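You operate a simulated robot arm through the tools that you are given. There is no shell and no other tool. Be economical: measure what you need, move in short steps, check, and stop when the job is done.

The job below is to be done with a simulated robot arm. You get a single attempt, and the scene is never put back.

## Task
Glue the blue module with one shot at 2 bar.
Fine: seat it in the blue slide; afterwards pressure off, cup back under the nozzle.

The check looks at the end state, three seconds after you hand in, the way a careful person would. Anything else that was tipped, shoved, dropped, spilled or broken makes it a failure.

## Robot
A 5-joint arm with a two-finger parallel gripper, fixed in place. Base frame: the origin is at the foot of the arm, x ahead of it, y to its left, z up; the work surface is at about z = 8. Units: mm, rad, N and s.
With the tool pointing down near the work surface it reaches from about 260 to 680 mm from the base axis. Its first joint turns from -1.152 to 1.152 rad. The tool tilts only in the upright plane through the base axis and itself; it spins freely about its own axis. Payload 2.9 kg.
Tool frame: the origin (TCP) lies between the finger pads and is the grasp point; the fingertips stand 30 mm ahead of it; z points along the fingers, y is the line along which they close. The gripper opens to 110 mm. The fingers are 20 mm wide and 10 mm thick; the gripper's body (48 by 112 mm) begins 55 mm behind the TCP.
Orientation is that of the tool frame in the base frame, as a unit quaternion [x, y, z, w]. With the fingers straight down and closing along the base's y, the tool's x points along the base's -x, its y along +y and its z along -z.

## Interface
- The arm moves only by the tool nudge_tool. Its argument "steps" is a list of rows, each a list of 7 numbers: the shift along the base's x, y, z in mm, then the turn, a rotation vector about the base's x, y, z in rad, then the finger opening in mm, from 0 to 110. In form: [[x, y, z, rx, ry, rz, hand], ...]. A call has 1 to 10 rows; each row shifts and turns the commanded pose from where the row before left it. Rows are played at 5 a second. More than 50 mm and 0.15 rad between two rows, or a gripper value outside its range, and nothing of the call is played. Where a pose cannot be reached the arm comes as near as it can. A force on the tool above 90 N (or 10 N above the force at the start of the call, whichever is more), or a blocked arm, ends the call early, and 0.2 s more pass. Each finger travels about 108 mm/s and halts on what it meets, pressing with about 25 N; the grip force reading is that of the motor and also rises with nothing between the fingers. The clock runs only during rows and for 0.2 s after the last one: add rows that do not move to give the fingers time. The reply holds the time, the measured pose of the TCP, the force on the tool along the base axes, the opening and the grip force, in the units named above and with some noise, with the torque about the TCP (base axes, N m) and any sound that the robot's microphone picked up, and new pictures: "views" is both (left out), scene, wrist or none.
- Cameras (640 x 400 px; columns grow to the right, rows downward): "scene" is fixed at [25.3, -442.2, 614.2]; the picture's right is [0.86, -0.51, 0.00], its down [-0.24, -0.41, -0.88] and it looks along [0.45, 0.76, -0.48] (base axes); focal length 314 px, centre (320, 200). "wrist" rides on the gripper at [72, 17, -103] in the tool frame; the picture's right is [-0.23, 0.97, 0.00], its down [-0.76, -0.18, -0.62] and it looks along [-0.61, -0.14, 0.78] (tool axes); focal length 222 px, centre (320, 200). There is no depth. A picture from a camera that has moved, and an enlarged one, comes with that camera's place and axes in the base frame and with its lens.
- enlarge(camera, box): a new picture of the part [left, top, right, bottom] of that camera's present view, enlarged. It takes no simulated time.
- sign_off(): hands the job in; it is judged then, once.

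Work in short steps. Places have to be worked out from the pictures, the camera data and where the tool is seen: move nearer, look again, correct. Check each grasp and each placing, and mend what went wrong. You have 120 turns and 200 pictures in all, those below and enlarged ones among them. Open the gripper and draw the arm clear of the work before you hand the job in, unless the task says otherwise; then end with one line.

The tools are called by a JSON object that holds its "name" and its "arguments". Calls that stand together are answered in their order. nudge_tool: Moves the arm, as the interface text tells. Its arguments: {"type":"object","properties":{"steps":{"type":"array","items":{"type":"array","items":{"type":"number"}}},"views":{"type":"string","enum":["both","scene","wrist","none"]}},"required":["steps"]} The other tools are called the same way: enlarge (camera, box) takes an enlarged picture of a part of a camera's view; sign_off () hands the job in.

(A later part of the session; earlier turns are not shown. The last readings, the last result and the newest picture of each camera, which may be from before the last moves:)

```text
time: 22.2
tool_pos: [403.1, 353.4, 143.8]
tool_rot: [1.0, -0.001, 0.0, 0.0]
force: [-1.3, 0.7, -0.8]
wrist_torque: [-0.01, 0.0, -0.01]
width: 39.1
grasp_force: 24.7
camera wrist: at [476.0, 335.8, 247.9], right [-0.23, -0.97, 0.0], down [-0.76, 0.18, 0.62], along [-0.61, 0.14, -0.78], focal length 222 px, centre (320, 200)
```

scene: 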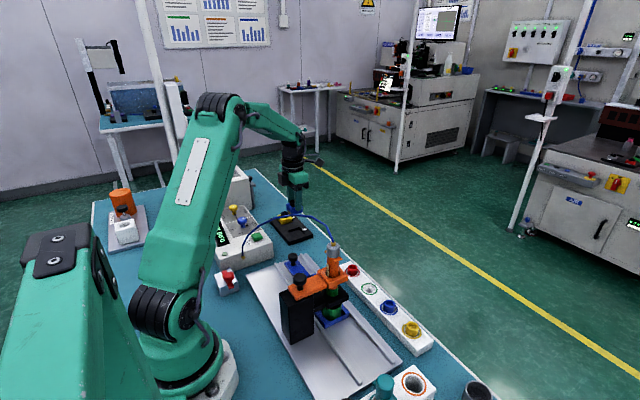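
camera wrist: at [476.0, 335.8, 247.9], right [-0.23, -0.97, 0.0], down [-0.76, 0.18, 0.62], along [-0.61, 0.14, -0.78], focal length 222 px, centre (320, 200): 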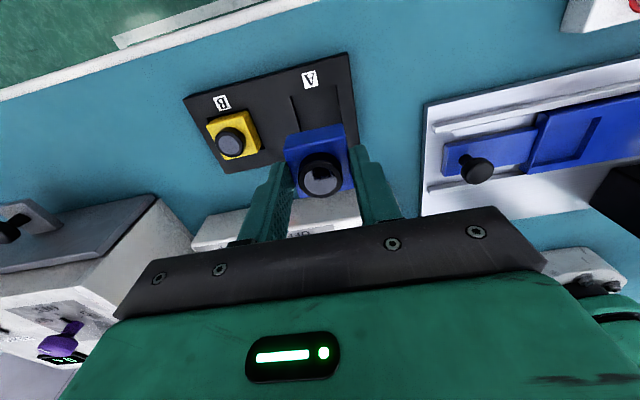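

It is held. I carry it at this height toward the pocket, stopping short at about (345,150) to look.

{"name": "nudge_tool", "arguments": {"steps": [[-8, -40, 0, 0, 0, 0, 30], [-12, -40, 0, 0, 0, 0, 30], [-12, -40, 0, 0, 0, 0, 30], [-12, -40, 0, 0, 0, 0, 30], [-14, -43, 0, 0, 0, 0, 30], [0, 0, 0, 0, 0, 0, 30]]}}

{"name": "enlarge", "arguments": {"camera": "wrist", "box": [240, 100, 480, 240]}}

{"name": "enlarge", "arguments": {"camera": "scene", "box": [250, 190, 370, 300]}}

```text
time: 23.6
tool_pos: [348.3, 149.7, 143.4]
tool_rot: [1.0, -0.002, 0.0, -0.001]
force: [-0.4, 0.6, 0.2]
wrist_torque: [0.03, 0.0, 0.01]
width: 38.9
grasp_force: 25.0
camera wrist: at [420.4, 131.3, 246.8], right [-0.23, -0.97, 0.0], down [-0.76, 0.18, 0.62], along [-0.61, 0.14, -0.78], focal length 222 px, centre (320, 200)
```

scene: 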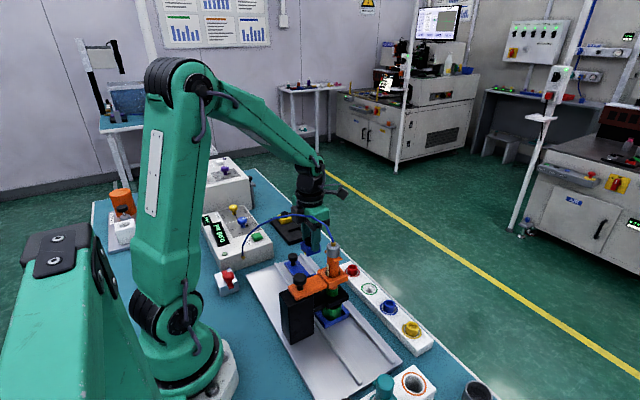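
wrist: 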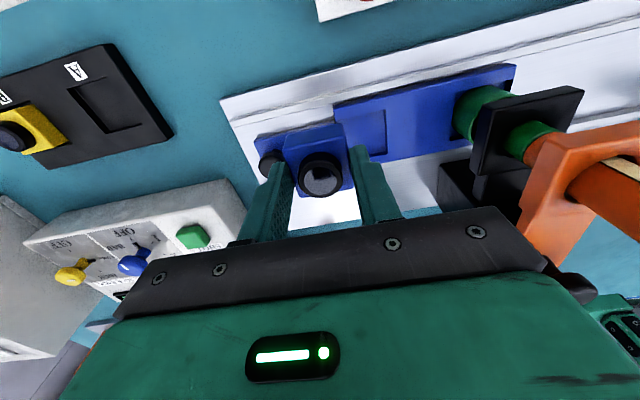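

```text
2.67 times, centred on (360, 170) of wrist
camera zoom: at [420.4, 131.3, 246.8], right [-0.23, -0.97, 0.0], down [-0.76, 0.18, 0.62], along [-0.61, 0.14, -0.78], focal length 592 px, centre (213, 280)
```

zoom: 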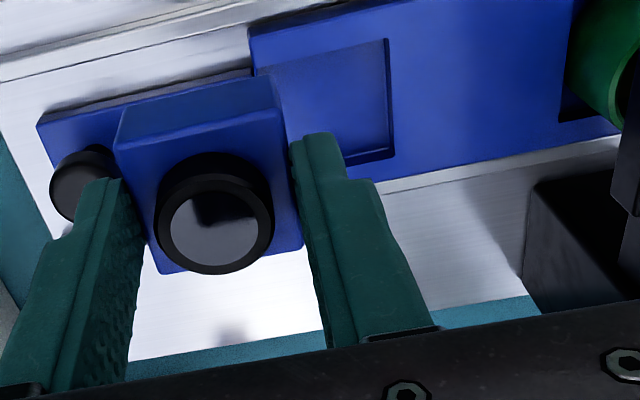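

```text
3.64 times, centred on (310, 245) of scene
camera zoom: at [25.3, -442.2, 614.2], right [0.86, -0.51, 0.0], down [-0.24, -0.41, -0.88], along [0.45, 0.76, -0.48], focal length 1144 px, centre (356, 36)
```

zoom: 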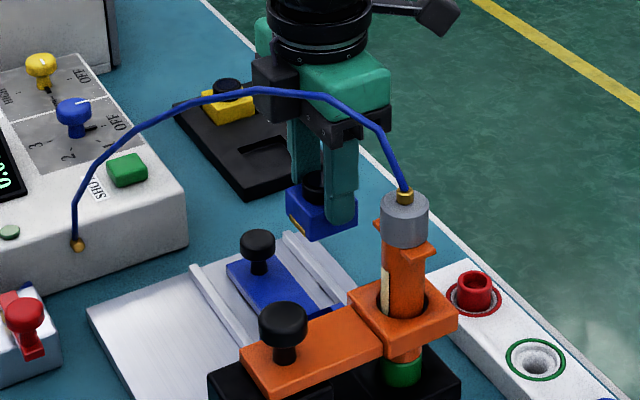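

Pocket seems centred near (317.5,106) at slide-top z≈25. I move over it and come down to z≈90 for a closer look.

{"name": "nudge_tool", "arguments": {"steps": [[-15, -20, 0, 0, 0, 0, 30], [-15, -23, 0, 0, 0, 0, 30], [0, 0, -25, 0, 0, 0, 30], [0, 0, -28, 0, 0, 0, 30], [0, 0, 0, 0, 0, 0, 30]]}}

{"name": "enlarge", "arguments": {"camera": "wrist", "box": [220, 90, 460, 240]}}

{"name": "enlarge", "arguments": {"camera": "scene", "box": [270, 200, 360, 280]}}

```text
time: 24.8
tool_pos: [316.9, 107.0, 89.6]
tool_rot: [1.0, -0.001, 0.0, 0.0]
force: [0.0, 0.6, -1.2]
wrist_torque: [-0.01, 0.02, -0.02]
width: 39.3
grasp_force: 24.8
camera wrist: at [389.4, 89.9, 192.5], right [-0.23, -0.97, 0.0], down [-0.76, 0.18, 0.62], along [-0.61, 0.14, -0.78], focal length 222 px, centre (320, 200)
```

scene: 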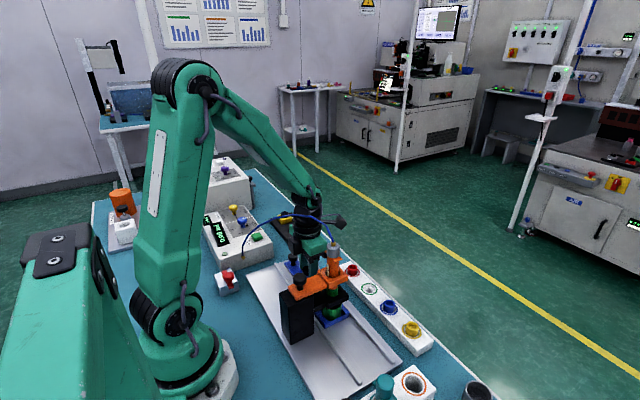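
wrist: 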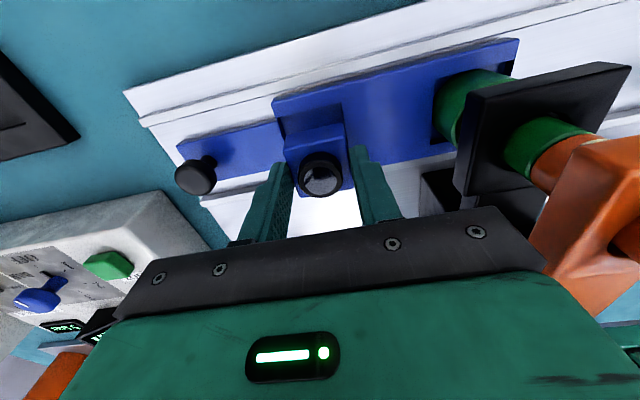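

```text
2.67 times, centred on (340, 165) of wrist
camera zoom: at [389.4, 89.9, 192.5], right [-0.23, -0.97, 0.0], down [-0.76, 0.18, 0.62], along [-0.61, 0.14, -0.78], focal length 592 px, centre (267, 293)
```

zoom: 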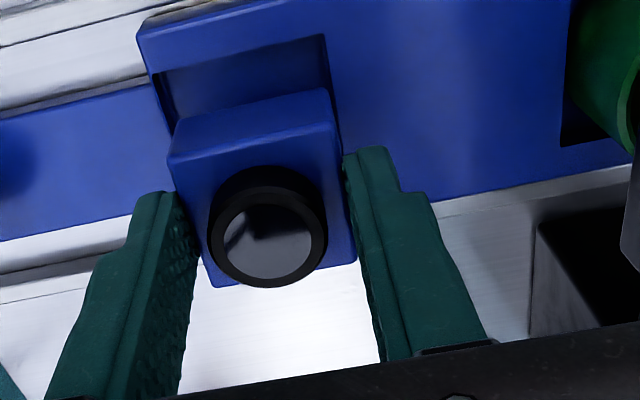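

```text
5.00 times, centred on (315, 240) of scene
camera zoom: at [25.3, -442.2, 614.2], right [0.86, -0.51, 0.0], down [-0.24, -0.41, -0.88], along [0.45, 0.76, -0.48], focal length 1573 px, centre (345, 0)
```

zoom: 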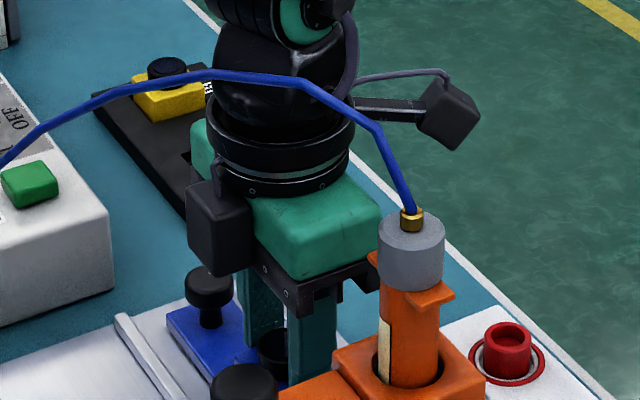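

The module sits squarely above the pocket; its bottom is ≈41 mm below the TCP. I lower to TCP z≈70 (bottom just above the slide) and check alignment.

{"name": "nudge_tool", "arguments": {"steps": [[0.5, 0, -10, 0, 0, 0, 30], [0, 0, -10, 0, 0, 0, 30], [0, 0, 0, 0, 0, 0, 30]], "views": "wrist"}}

{"name": "enlarge", "arguments": {"camera": "wrist", "box": [240, 90, 400, 200]}}

{"name": "enlarge", "arguments": {"camera": "scene", "box": [280, 225, 340, 285]}}

```text
time: 25.6
tool_pos: [317.1, 108.4, 71.2]
tool_rot: [1.0, -0.001, 0.0, 0.0]
force: [0.0, 0.6, -1.4]
wrist_torque: [0.0, 0.01, -0.04]
width: 39.2
grasp_force: 25.4
camera wrist: at [390.0, 89.9, 174.2], right [-0.23, -0.97, 0.0], down [-0.76, 0.18, 0.62], along [-0.61, 0.14, -0.78], focal length 222 px, centre (320, 200)
```

wrist: 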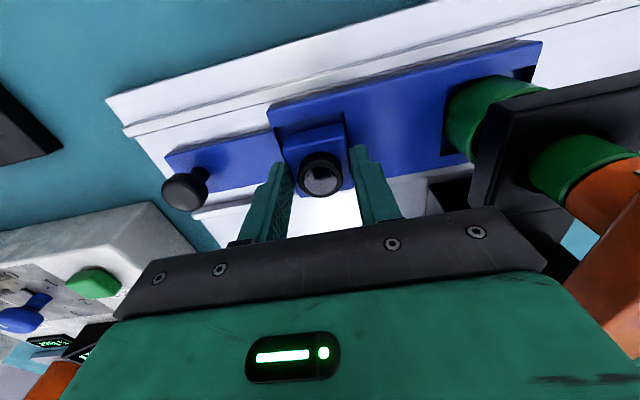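

```text
3.64 times, centred on (320, 145) of wrist
camera zoom: at [390.0, 89.9, 174.2], right [-0.23, -0.97, 0.0], down [-0.76, 0.18, 0.62], along [-0.61, 0.14, -0.78], focal length 808 px, centre (320, 400)
```

zoom: 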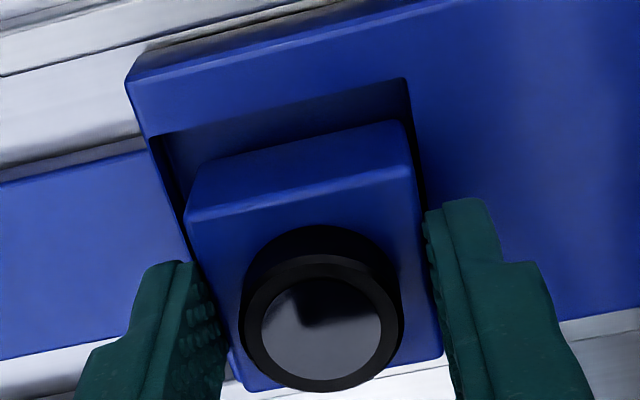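

```text
6.67 times, centred on (310, 255) of scene
camera zoom: at [25.3, -442.2, 614.2], right [0.86, -0.51, 0.0], down [-0.24, -0.41, -0.88], along [0.45, 0.76, -0.48], focal length 2097 px, centre (387, -167)
```

zoom: 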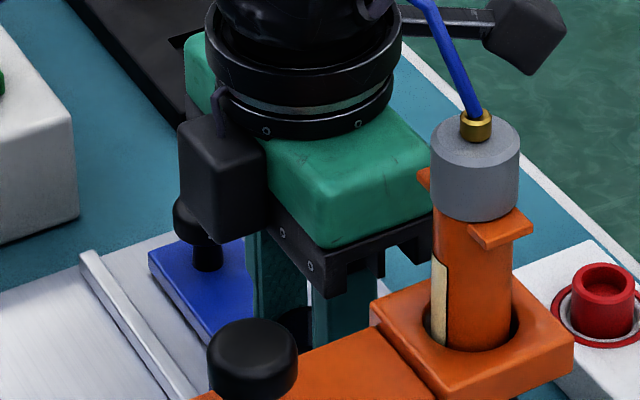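

Pocket spans about y 84.5–133.6 and its +x edge is at 342; the module is about 2 mm low in y. I correct by (+0.8,+2) and lower in small steps, watching force.

{"name": "nudge_tool", "arguments": {"steps": [[0.8, 2, 0, 0, 0, 0, 30], [0, 0, -5, 0, 0, 0, 30], [0, 0, -4, 0, 0, 0, 30], [0, 0, 0, 0, 0, 0, 30]], "views": "wrist"}}

{"name": "enlarge", "arguments": {"camera": "wrist", "box": [240, 90, 400, 200]}}

```text
time: 26.6
tool_pos: [318.3, 109.4, 62.9]
tool_rot: [1.0, -0.001, 0.001, -0.001]
force: [1.0, -2.6, 17.2]
wrist_torque: [-0.1, -0.03, 0.02]
width: 39.2
grasp_force: 24.9
camera wrist: at [391.1, 92.4, 166.2], right [-0.23, -0.97, 0.0], down [-0.76, 0.18, 0.62], along [-0.6, 0.14, -0.78], focal length 222 px, centre (320, 200)
```

wrist: 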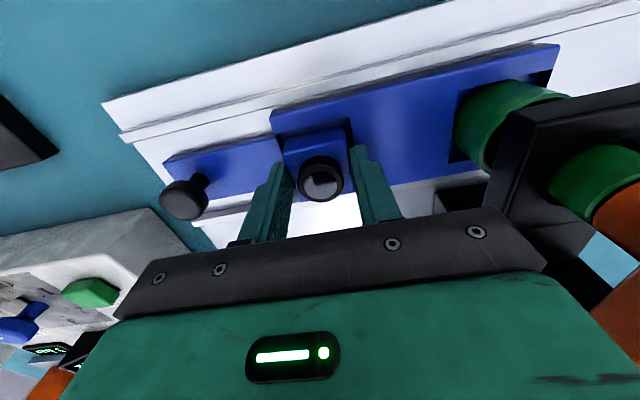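

```text
3.64 times, centred on (320, 145) of wrist
camera zoom: at [391.1, 92.4, 166.2], right [-0.23, -0.97, 0.0], down [-0.76, 0.18, 0.62], along [-0.6, 0.14, -0.78], focal length 808 px, centre (320, 400)
```

zoom: 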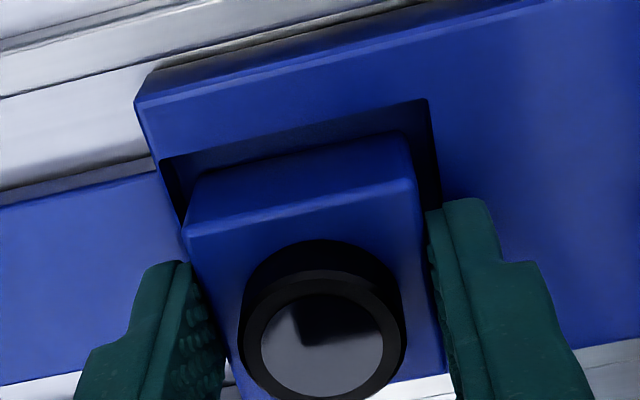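

Contact at TCP z≈62.9 with the module well inside the pocket outline on all visible sides; it looks to be on the pocket floor. I release and look.

{"name": "nudge_tool", "arguments": {"steps": [[0, 0, 0.5, 0, 0, 0, 42], [0, 0, 0, 0, 0, 0, 50], [0, 0, 0, 0, 0, 0, 60], [0, 0, 20, 0, 0, 0, 60], [0, 0, 25, 0, 0, 0, 60], [0, 0, 0, 0, 0, 0, 60]]}}

{"name": "enlarge", "arguments": {"camera": "wrist", "box": [220, 70, 460, 220]}}

{"name": "enlarge", "arguments": {"camera": "scene", "box": [275, 235, 355, 295]}}

```text
time: 28.0
tool_pos: [320.0, 109.0, 107.0]
tool_rot: [1.0, -0.002, 0.0, 0.001]
force: [0.2, -0.3, -0.4]
wrist_torque: [-0.01, -0.01, -0.01]
width: 59.9
grasp_force: 0.1
camera wrist: at [391.8, 91.3, 211.0], right [-0.23, -0.97, 0.0], down [-0.76, 0.18, 0.62], along [-0.61, 0.14, -0.78], focal length 222 px, centre (320, 200)
```

scene: 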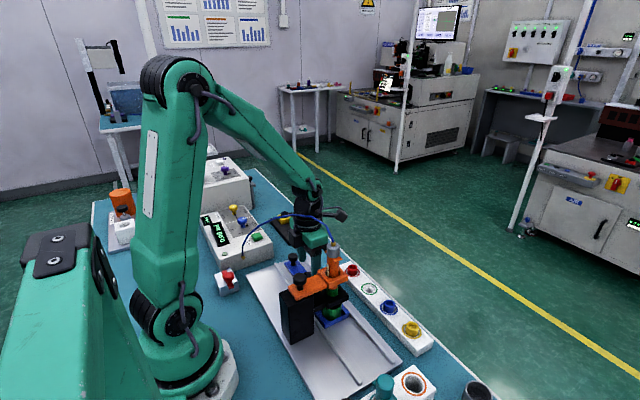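
wrist: 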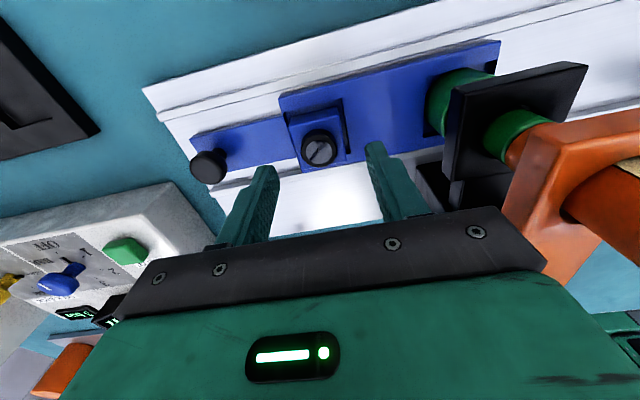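

```text
2.67 times, centred on (340, 145) of wrist
camera zoom: at [391.8, 91.3, 211.0], right [-0.23, -0.97, 0.0], down [-0.76, 0.18, 0.62], along [-0.61, 0.14, -0.78], focal length 592 px, centre (267, 347)
```

zoom: 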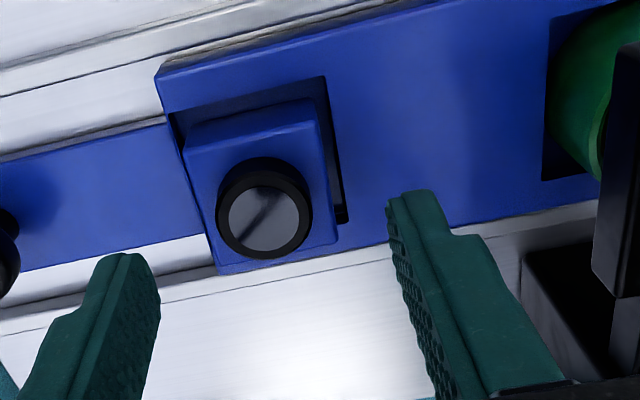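

```text
6.67 times, centred on (315, 265) of scene
camera zoom: at [25.3, -442.2, 614.2], right [0.86, -0.51, 0.0], down [-0.24, -0.41, -0.88], along [0.45, 0.76, -0.48], focal length 2097 px, centre (353, -233)
```

zoom: 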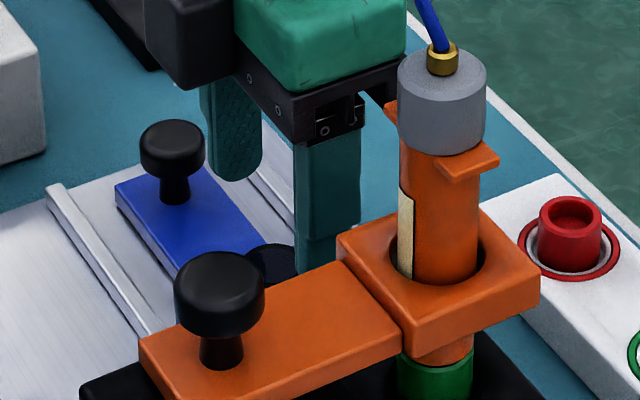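

I take a tight zoom to judge whether the module is seated flat or resting on a rim.

{"name": "enlarge", "arguments": {"camera": "wrist", "box": [270, 90, 370, 180]}}

{"name": "enlarge", "arguments": {"camera": "scene", "box": [285, 250, 325, 280]}}

```text
4.44 times, centred on (320, 135) of wrist
camera zoom: at [391.8, 91.3, 211.0], right [-0.23, -0.97, 0.0], down [-0.76, 0.18, 0.62], along [-0.61, 0.14, -0.78], focal length 987 px, centre (320, 489)
```

zoom: 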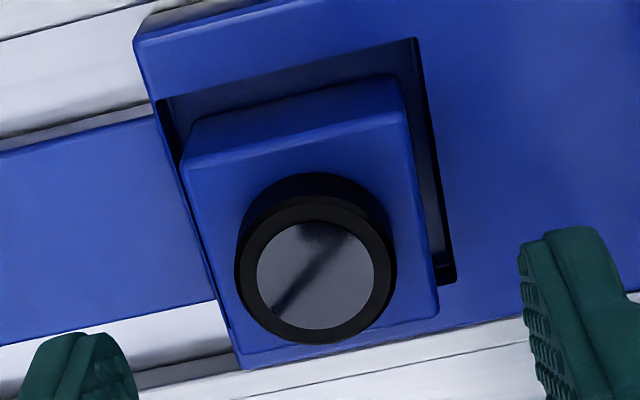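

```text
13.33 times, centred on (305, 265) of scene
camera zoom: at [25.3, -442.2, 614.2], right [0.86, -0.51, 0.0], down [-0.24, -0.41, -0.88], along [0.45, 0.76, -0.48], focal length 4194 px, centre (520, -667)
```

zoom: 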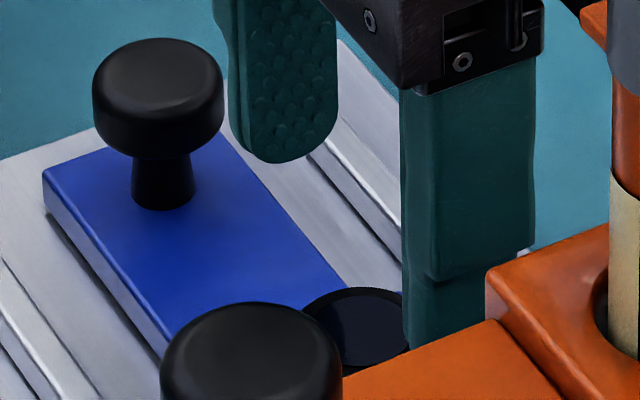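

The module sits inside the pocket, level, bottom ≈21 versus slide top ≈27: seated. Next the slide knob at about (320,205,53): I move over it and look.

{"name": "nudge_tool", "arguments": {"steps": [[0, 32, 0, 0, 0, 0, 60], [0, 32, 0, 0, 0, 0, 60], [0, 32, 0, 0, 0, 0, 60], [0, 0, 0, 0, 0, 0, 60]]}}

{"name": "enlarge", "arguments": {"camera": "wrist", "box": [240, 80, 460, 220]}}

```text
time: 29.0
tool_pos: [317.8, 208.2, 107.8]
tool_rot: [1.0, -0.001, 0.0, 0.0]
force: [-0.2, -0.1, 0.5]
wrist_torque: [0.02, 0.01, 0.0]
width: 60.0
grasp_force: 0.1
camera wrist: at [390.5, 189.3, 210.9], right [-0.23, -0.97, 0.0], down [-0.76, 0.18, 0.62], along [-0.61, 0.14, -0.78], focal length 222 px, centre (320, 200)
```

scene: 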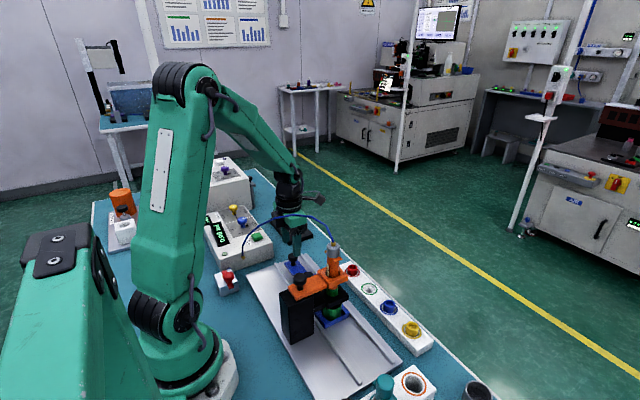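
wrist: 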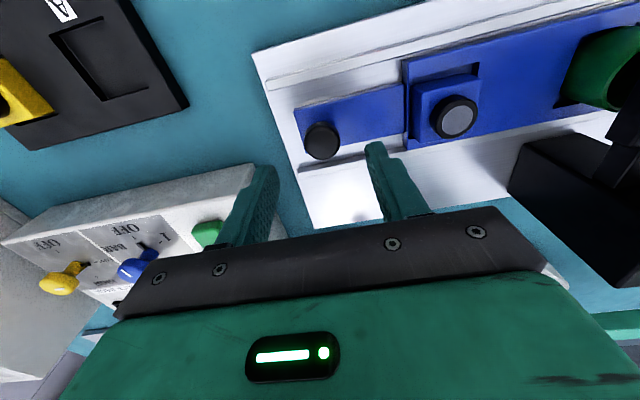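

```text
2.86 times, centred on (350, 150) of wrist
camera zoom: at [390.5, 189.3, 210.9], right [-0.23, -0.97, 0.0], down [-0.76, 0.18, 0.62], along [-0.61, 0.14, -0.78], focal length 635 px, centre (234, 343)
```

zoom: 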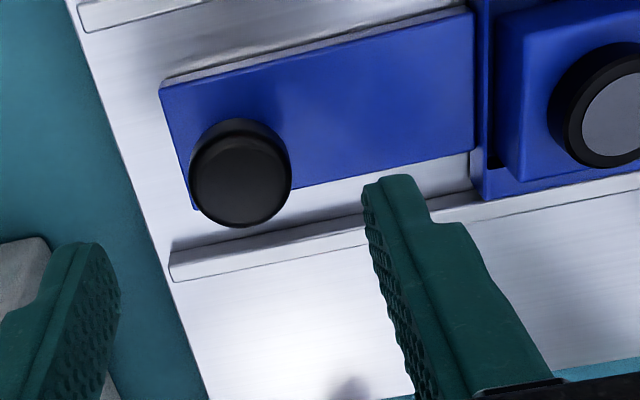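

Knob centre ≈ (319.6,203.8), cap top 53, tab top ≈19. I centre, descend to TCP z≈64 and close.

{"name": "nudge_tool", "arguments": {"steps": [[1.5, -3, 0, 0, 0, 0, 60], [0, 0, -22, 0, 0, 0, 60], [0, 0, -21, 0, 0, 0, 60], [0, 0, 0, 0, 0, 0, 45], [0, 0, 0, 0, 0, 0, 30], [0, 0, 0, 0, 0, 0, 15], [0, 0, 0, 0, 0, 0, 15]]}}

{"name": "enlarge", "arguments": {"camera": "scene", "box": [270, 225, 340, 285]}}

```text
time: 30.6
tool_pos: [320.2, 202.9, 64.6]
tool_rot: [1.0, -0.002, -0.001, 0.001]
force: [1.5, 3.4, -4.9]
wrist_torque: [0.1, -0.26, -0.02]
width: 27.1
grasp_force: 45.3
camera wrist: at [392.2, 185.7, 168.0], right [-0.23, -0.97, 0.0], down [-0.76, 0.18, 0.62], along [-0.61, 0.14, -0.78], focal length 222 px, centre (320, 200)
```

scene: 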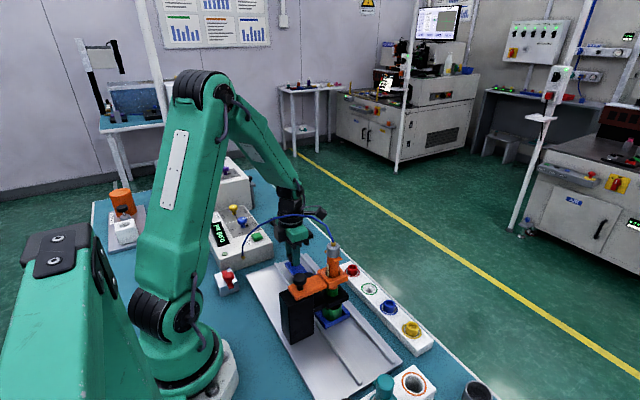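
wrist: 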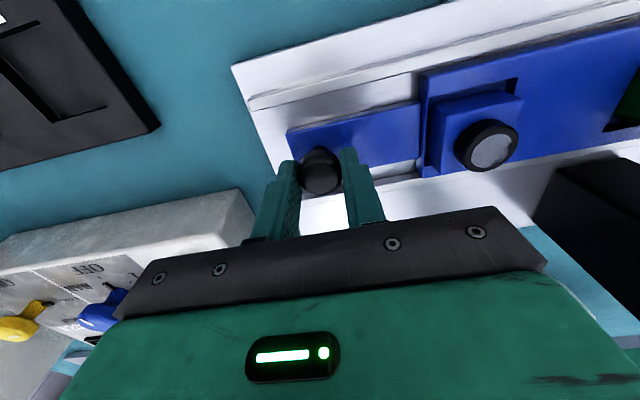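

```text
6.67 times, centred on (305, 255) of scene
camera zoom: at [25.3, -442.1, 614.2], right [0.86, -0.51, 0.0], down [-0.24, -0.41, -0.88], along [0.45, 0.76, -0.48], focal length 2097 px, centre (420, -167)
```

zoom: 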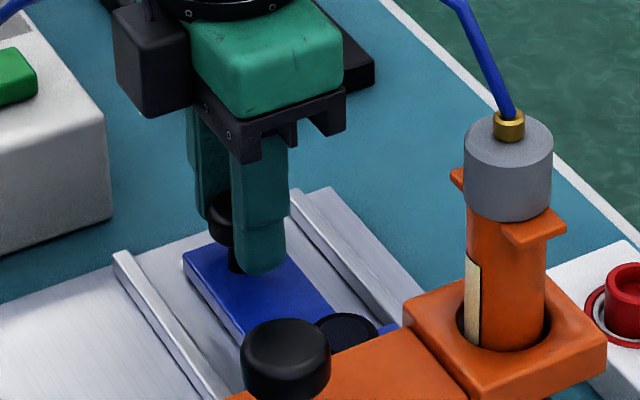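

The knob is gripped. I pull the slide gently in -y, first 15 mm, watching the force.

{"name": "nudge_tool", "arguments": {"steps": [[0, -3, 0, 0, 0, 0, 15], [0, -4, 0, 0, 0, 0, 15], [0, -4, 0, 0, 0, 0, 15], [0, -4, 0, 0, 0, 0, 15]]}}

{"name": "enlarge", "arguments": {"camera": "scene", "box": [280, 255, 370, 335]}}

```text
time: 31.6
tool_pos: [319.0, 187.1, 65.4]
tool_rot: [1.0, -0.003, -0.001, 0.0]
force: [-0.1, 1.4, -3.6]
wrist_torque: [0.02, 0.35, 0.05]
width: 27.0
grasp_force: 44.8
camera wrist: at [392.2, 169.7, 168.0], right [-0.23, -0.97, 0.0], down [-0.76, 0.18, 0.62], along [-0.61, 0.14, -0.78], focal length 222 px, centre (320, 200)
```

scene: 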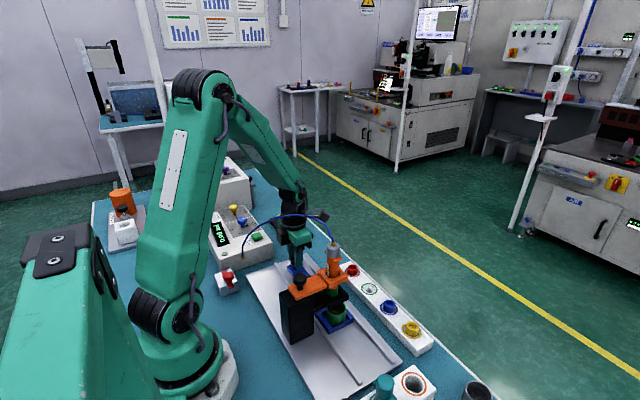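
wrist: 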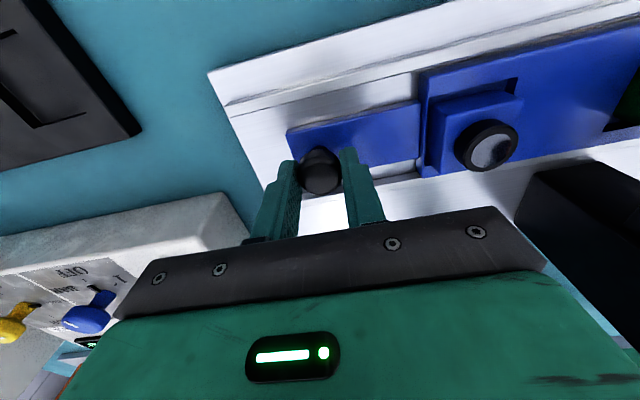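

```text
5.00 times, centred on (325, 295) of scene
camera zoom: at [25.3, -442.1, 614.2], right [0.86, -0.51, 0.0], down [-0.24, -0.41, -0.88], along [0.45, 0.76, -0.48], focal length 1573 px, centre (295, -275)
```

zoom: 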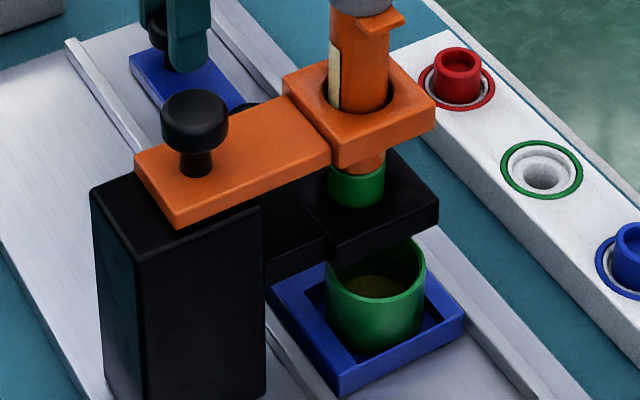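

The slide glides freely and the cup clears the nozzle plate. I continue another 60 mm.

{"name": "nudge_tool", "arguments": {"steps": [[0, -8, 0, 0, 0, 0, 15], [0, -9, 0, 0, 0, 0, 15], [0, -9, 0, 0, 0, 0, 15], [0, -9, 0, 0, 0, 0, 15], [0, -9, 0, 0, 0, 0, 15], [0, -8, 0, 0, 0, 0, 15], [0, -8, 0, 0, 0, 0, 15], [0, 0, 0, 0, 0, 0, 15]]}}

{"name": "enlarge", "arguments": {"camera": "scene", "box": [270, 230, 390, 350]}}

{"name": "enlarge", "arguments": {"camera": "wrist", "box": [300, 40, 640, 240]}}

```text
time: 33.4
tool_pos: [319.6, 126.8, 64.4]
tool_rot: [1.0, -0.003, 0.0, 0.0]
force: [-3.9, -0.3, 6.1]
wrist_torque: [-0.06, 0.89, 0.03]
width: 27.0
grasp_force: 45.1
camera wrist: at [392.1, 109.2, 168.0], right [-0.23, -0.97, 0.0], down [-0.76, 0.18, 0.62], along [-0.61, 0.14, -0.78], focal length 222 px, centre (320, 200)
```

scene: 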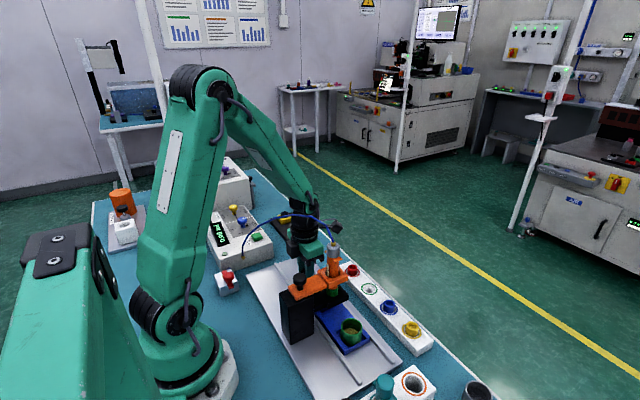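
wrist: 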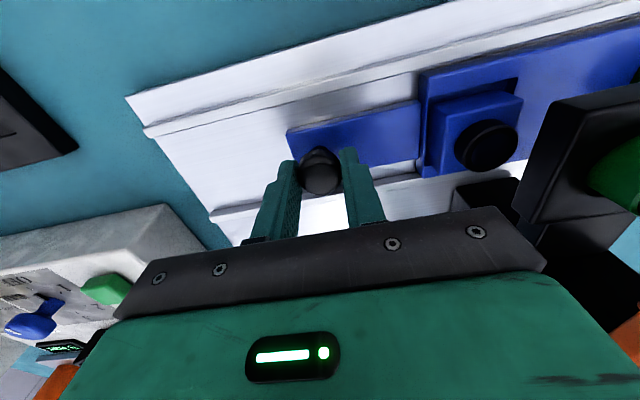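

```text
3.33 times, centred on (330, 290) of scene
camera zoom: at [25.3, -442.2, 614.2], right [0.86, -0.51, 0.0], down [-0.24, -0.41, -0.88], along [0.45, 0.76, -0.48], focal length 1048 px, centre (287, -100)
```

zoom: 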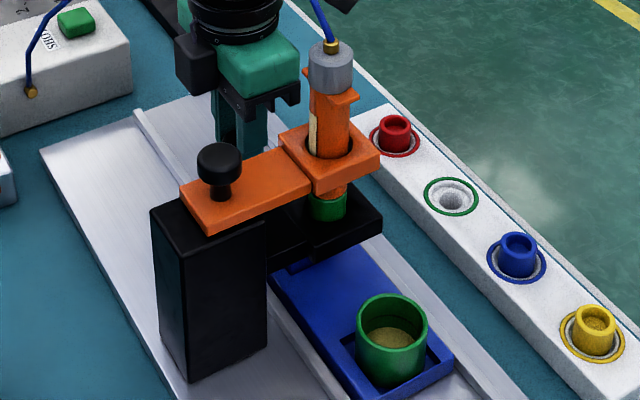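

```text
1.88 times, centred on (470, 140) of wrist
camera zoom: at [392.1, 109.2, 168.0], right [-0.23, -0.97, 0.0], down [-0.76, 0.18, 0.62], along [-0.61, 0.14, -0.78], focal length 418 px, centre (38, 313)
```

zoom: 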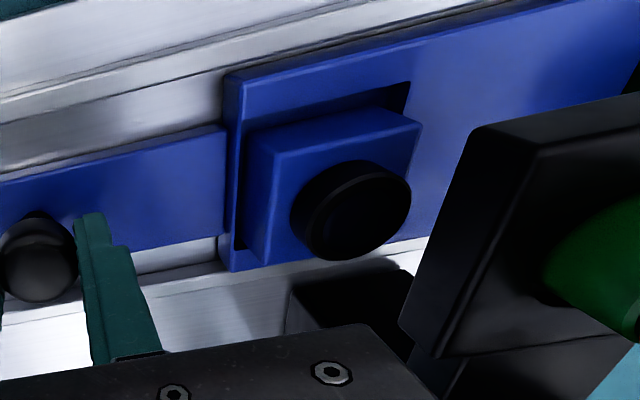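

Slide displaced 75 mm, all clear. Slide symmetry (pocket edges 84.6/131 and 21) gives pocket-to-cup spacing ≈110 mm; I move 20 mm more and check hose and clearance.

{"name": "nudge_tool", "arguments": {"steps": [[0, -7, 0, 0, 0, 0, 15], [0, -7, 0, 0, 0, 0, 15], [0, -6, 0, 0, 0, 0, 15], [0, 0, 0, 0, 0, 0, 15]], "views": "scene"}}

{"name": "enlarge", "arguments": {"camera": "scene", "box": [270, 200, 370, 300]}}

{"name": "enlarge", "arguments": {"camera": "wrist", "box": [300, 40, 640, 240]}}

```text
time: 34.4
tool_pos: [319.7, 107.2, 64.7]
tool_rot: [1.0, -0.001, 0.0, 0.0]
force: [-4.2, 0.5, -4.6]
wrist_torque: [0.01, -0.6, 0.05]
width: 27.2
grasp_force: 45.3
```

scene: 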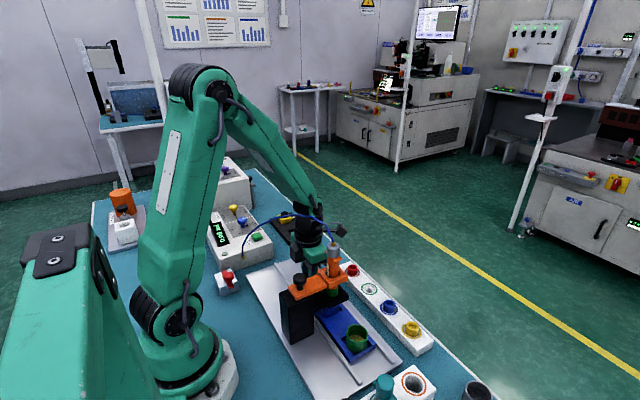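

```text
4.00 times, centred on (320, 250) of scene
camera zoom: at [25.3, -442.1, 614.2], right [0.86, -0.51, 0.0], down [-0.24, -0.41, -0.88], along [0.45, 0.76, -0.48], focal length 1258 px, centre (320, 0)
```

zoom: 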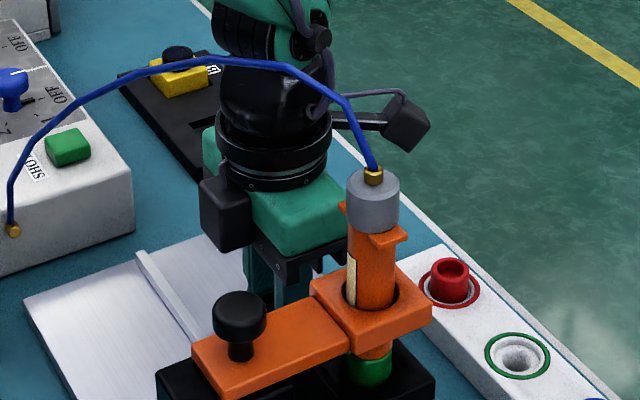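

```text
1.88 times, centred on (470, 140) of wrist
camera zoom: at [392.2, 89.9, 168.0], right [-0.23, -0.97, 0.0], down [-0.76, 0.18, 0.62], along [-0.61, 0.14, -0.78], focal length 418 px, centre (38, 313)
```

zoom: 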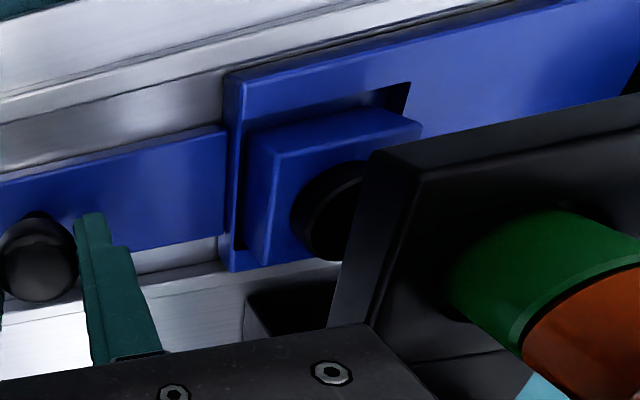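

Hose is undisturbed; module cap passes below the plate. By the camera's pose I have moved 95.8 mm; I go another 14.2.

{"name": "nudge_tool", "arguments": {"steps": [[0, -5, 0, 0, 0, 0, 15], [0, -5, 0, 0, 0, 0, 15], [0, -4.2, 0, 0, 0, 0, 15], [0, 0, 0, 0, 0, 0, 15]], "views": "wrist"}}

{"name": "enlarge", "arguments": {"camera": "scene", "box": [290, 260, 380, 360]}}

{"name": "enlarge", "arguments": {"camera": "wrist", "box": [300, 40, 640, 240]}}

```text
time: 35.4
tool_pos: [319.1, 94.1, 64.3]
tool_rot: [1.0, 0.0, -0.001, 0.0]
force: [-3.3, 32.3, -27.1]
wrist_torque: [0.55, 0.27, 0.02]
width: 27.0
grasp_force: 45.2
camera wrist: at [392.5, 76.9, 167.9], right [-0.23, -0.97, 0.0], down [-0.76, 0.18, 0.62], along [-0.61, 0.14, -0.78], focal length 222 px, centre (320, 200)
```

wrist: 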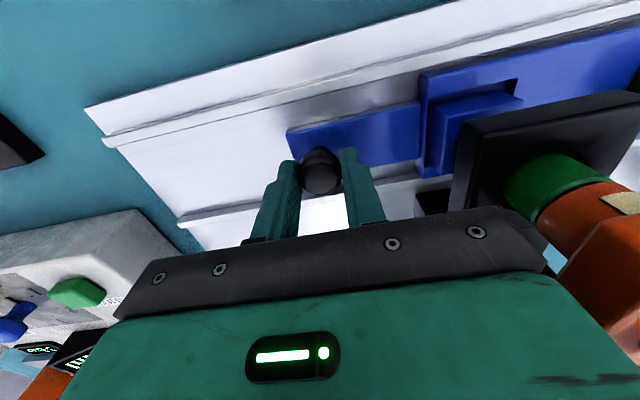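

```text
4.00 times, centred on (335, 310) of scene
camera zoom: at [25.5, -442.1, 614.2], right [0.86, -0.51, 0.0], down [-0.24, -0.41, -0.88], along [0.45, 0.76, -0.48], focal length 1258 px, centre (260, -240)
```

zoom: 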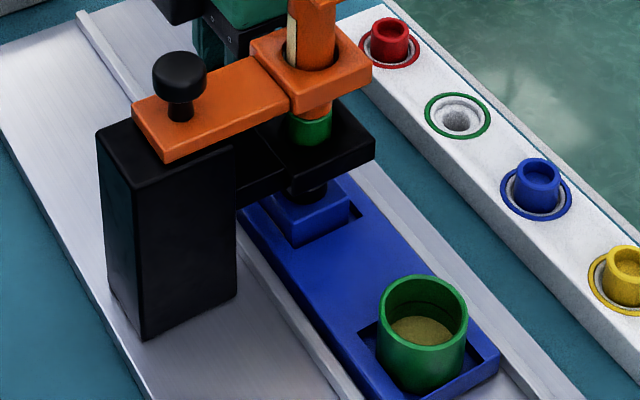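

```text
1.88 times, centred on (470, 140) of wrist
camera zoom: at [392.5, 76.9, 167.9], right [-0.23, -0.97, 0.0], down [-0.76, 0.18, 0.62], along [-0.61, 0.14, -0.78], focal length 418 px, centre (38, 313)
```

zoom: 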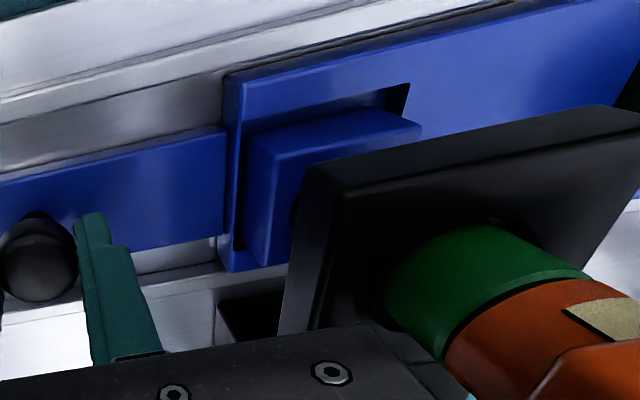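

A firm stop appears at ≈109 mm travel (32 N), and the cap lines up under the nozzle. I ease 1 mm back to unload, then release the knob and raise.

{"name": "nudge_tool", "arguments": {"steps": [[0, 1, 0, 0, 0, 0, 15], [0, 0, 0, 0, 0, 0, 15]], "views": "none"}}

{"name": "enlarge", "arguments": {"camera": "scene", "box": [310, 290, 350, 325]}}

```text
time: 36.0
tool_pos: [319.6, 95.4, 64.0]
tool_rot: [1.0, -0.002, -0.001, 0.0]
force: [-8.8, 24.9, -20.5]
wrist_torque: [0.5, -0.24, 0.13]
width: 27.0
grasp_force: 45.3
```

```text
11.43 times, centred on (330, 308) of scene
camera zoom: at [25.4, -442.1, 614.2], right [0.86, -0.51, 0.0], down [-0.24, -0.41, -0.88], along [0.45, 0.76, -0.48], focal length 3594 px, centre (206, -1029)
```

zoom: 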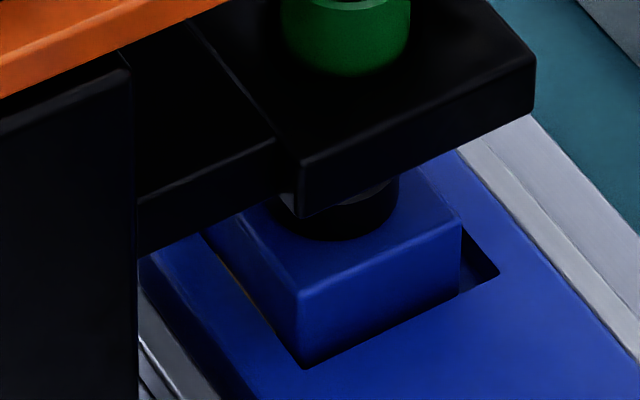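

The module looks right under the nozzle. I release the knob in place and raise clear.

{"name": "nudge_tool", "arguments": {"steps": [[0, 0, 0, 0, 0, 0, 30], [0, 0, 0, 0, 0, 0, 45], [0, 0, 0, 0, 0, 0, 60], [0, 0, 20, 0, 0, 0, 60], [0, 5, 20, 0, 0, 0, 60], [0, 0, 0, 0, 0, 0, 60]]}}

{"name": "enlarge", "arguments": {"camera": "scene", "box": [290, 260, 380, 350]}}

{"name": "enlarge", "arguments": {"camera": "wrist", "box": [240, 60, 560, 240]}}

```text
time: 37.4
tool_pos: [319.5, 99.7, 104.9]
tool_rot: [1.0, -0.001, 0.0, 0.0]
force: [-1.0, 0.0, 0.6]
wrist_torque: [0.04, -0.02, -0.03]
width: 59.9
grasp_force: 0.1
camera wrist: at [392.0, 80.9, 207.7], right [-0.23, -0.97, 0.0], down [-0.76, 0.18, 0.62], along [-0.61, 0.14, -0.78], focal length 222 px, centre (320, 200)
```

scene: 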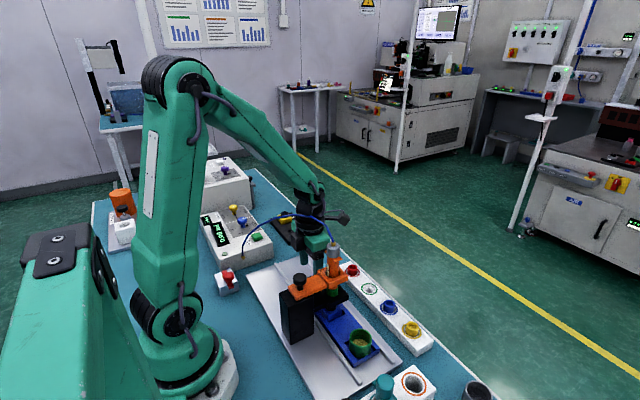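
wrist: 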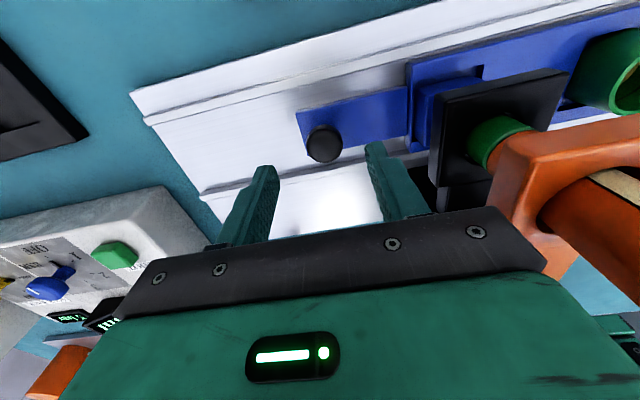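

```text
4.44 times, centred on (335, 305) of scene
camera zoom: at [25.3, -442.2, 614.2], right [0.86, -0.51, 0.0], down [-0.24, -0.41, -0.88], along [0.45, 0.76, -0.48], focal length 1398 px, centre (253, -267)
```

zoom: 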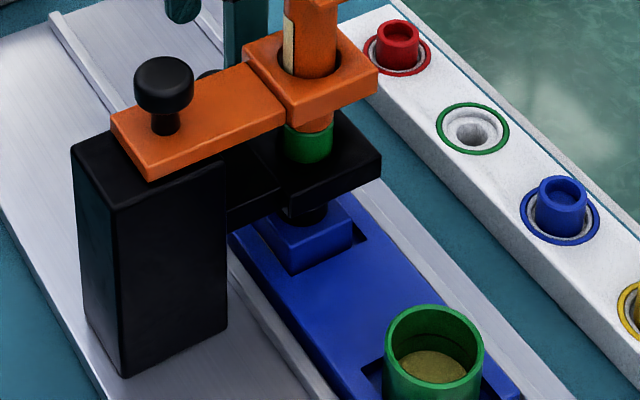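

```text
2.00 times, centred on (400, 150) of wrist
camera zoom: at [392.0, 80.9, 207.7], right [-0.23, -0.97, 0.0], down [-0.76, 0.18, 0.62], along [-0.61, 0.14, -0.78], focal length 444 px, centre (160, 300)
```

zoom: 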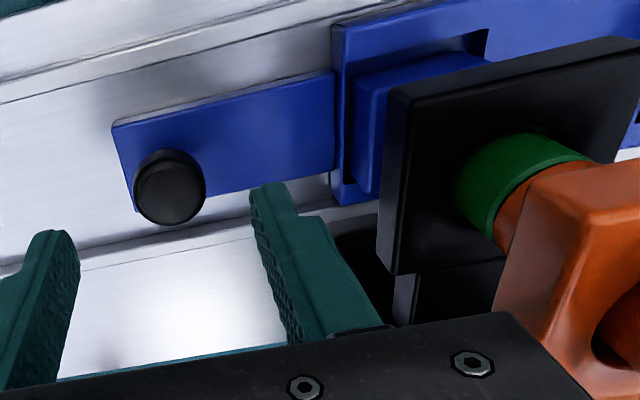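

The slide knob is now at y≈93.7 (travel 110): module under the nozzle. I raise and carry the tool to the pressure knob at about (247,409), staying on the +x side of the hose.

{"name": "nudge_tool", "arguments": {"steps": [[8, 20, 25, 0, 0, 0, 60], [8, 25, 25, 0, 0, 0, 60], [4, 35, 25, 0, 0, 0, 60], [0, 45, 0, 0, 0, 0, 60], [0, 45, 0, 0, 0, 0, 60], [0, 45, 0, 0, 0, 0, 60], [-20, 42, 0, 0, 0, 0, 60], [-32, 30, 0, 0, 0, 0, 60], [-40, 22, 0, 0, 0, 0, 60], [0, 0, 0, 0, 0, 0, 60]]}}

{"name": "enlarge", "arguments": {"camera": "wrist", "box": [200, 20, 440, 220]}}

{"name": "enlarge", "arguments": {"camera": "scene", "box": [195, 180, 295, 250]}}

```text
time: 39.6
tool_pos: [247.1, 407.6, 180.6]
tool_rot: [1.0, -0.003, 0.0, 0.0]
force: [-0.1, 0.5, 0.6]
wrist_torque: [0.05, 0.0, 0.0]
width: 60.1
grasp_force: 0.1
camera wrist: at [320.0, 389.1, 283.0], right [-0.23, -0.97, 0.0], down [-0.76, 0.18, 0.62], along [-0.61, 0.14, -0.78], focal length 222 px, centre (320, 200)
```

scene: 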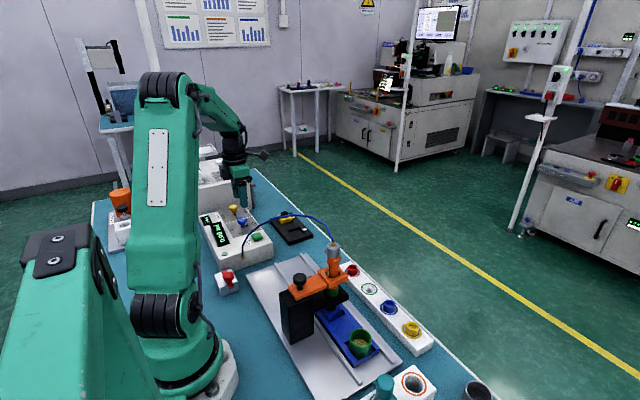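
wrist: 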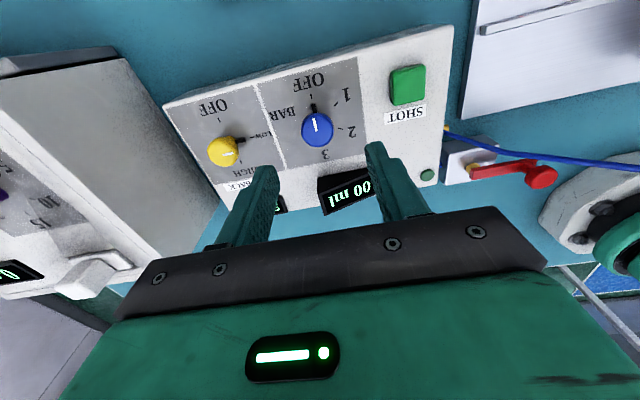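

```text
2.00 times, centred on (320, 120) of wrist
camera zoom: at [320.0, 389.1, 283.0], right [-0.23, -0.97, 0.0], down [-0.76, 0.18, 0.62], along [-0.61, 0.14, -0.78], focal length 444 px, centre (320, 360)
```

zoom: 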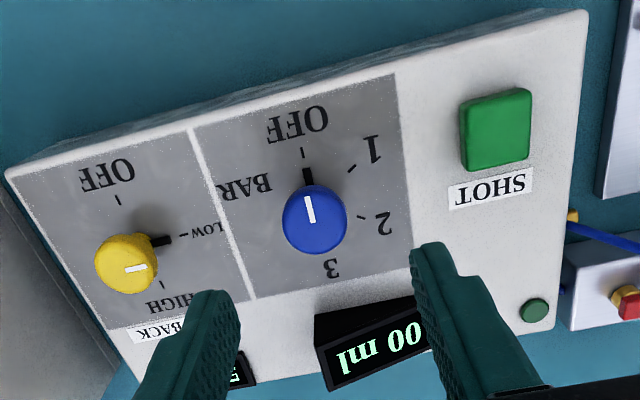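

```text
5.71 times, centred on (245, 215) of scene
camera zoom: at [25.3, -442.1, 614.2], right [0.86, -0.51, 0.0], down [-0.24, -0.41, -0.88], along [0.45, 0.76, -0.48], focal length 1797 px, centre (749, 114)
```

zoom: 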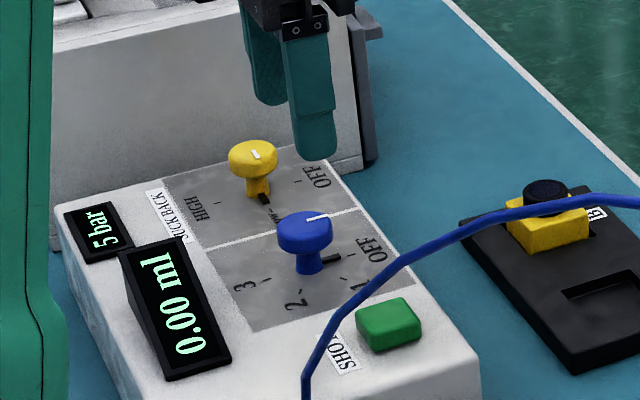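

Pressure knob cap centre ≈ (246,408), top ≈87, panel ≈56; marks are 60° apart, OFF towards +x, 2 is 120° clockwise seen from above (negative z turn). I descend around it.

{"name": "nudge_tool", "arguments": {"steps": [[-1, 0.5, -30, 0, 0, 0, 60], [0, 0, -30, 0, 0, 0, 60], [0, 0, -16, 0, 0, 0, 60], [0, 0, 0, 0, 0, 0, 60]], "views": "wrist"}}

{"name": "enlarge", "arguments": {"camera": "wrist", "box": [220, 80, 440, 240]}}

{"name": "enlarge", "arguments": {"camera": "scene", "box": [215, 180, 275, 230]}}

```text
time: 40.6
tool_pos: [246.4, 407.4, 104.9]
tool_rot: [1.0, -0.002, 0.0, 0.0]
force: [-0.3, -0.2, 1.5]
wrist_torque: [-0.02, 0.01, 0.04]
width: 59.9
grasp_force: 0.0
camera wrist: at [318.6, 390.0, 207.9], right [-0.23, -0.97, 0.0], down [-0.76, 0.18, 0.62], along [-0.61, 0.14, -0.78], focal length 222 px, centre (320, 200)
```

wrist: 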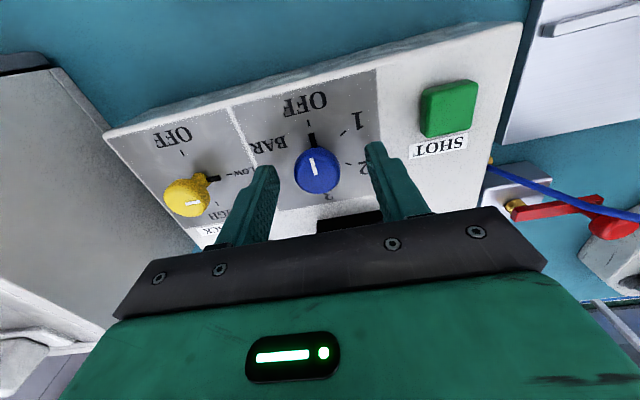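

```text
2.50 times, centred on (330, 160) of wrist
camera zoom: at [318.6, 390.0, 207.9], right [-0.23, -0.97, 0.0], down [-0.76, 0.18, 0.62], along [-0.61, 0.14, -0.78], focal length 555 px, centre (295, 300)
```

zoom: 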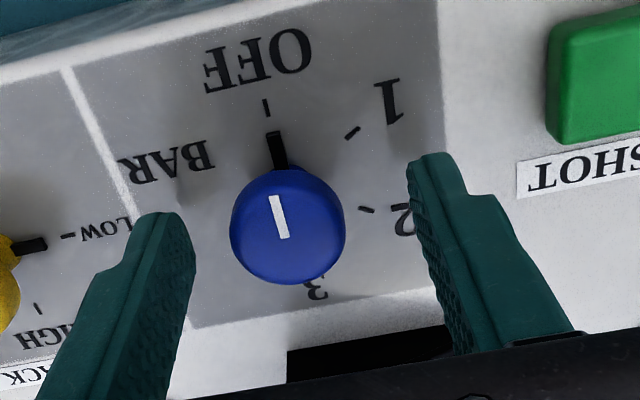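

```text
8.00 times, centred on (245, 205) of scene
camera zoom: at [25.3, -442.1, 614.2], right [0.86, -0.51, 0.0], down [-0.24, -0.41, -0.88], along [0.45, 0.76, -0.48], focal length 2516 px, centre (920, 160)
```

zoom: 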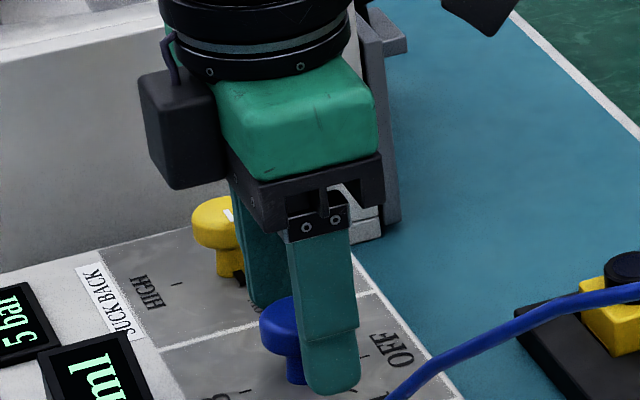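

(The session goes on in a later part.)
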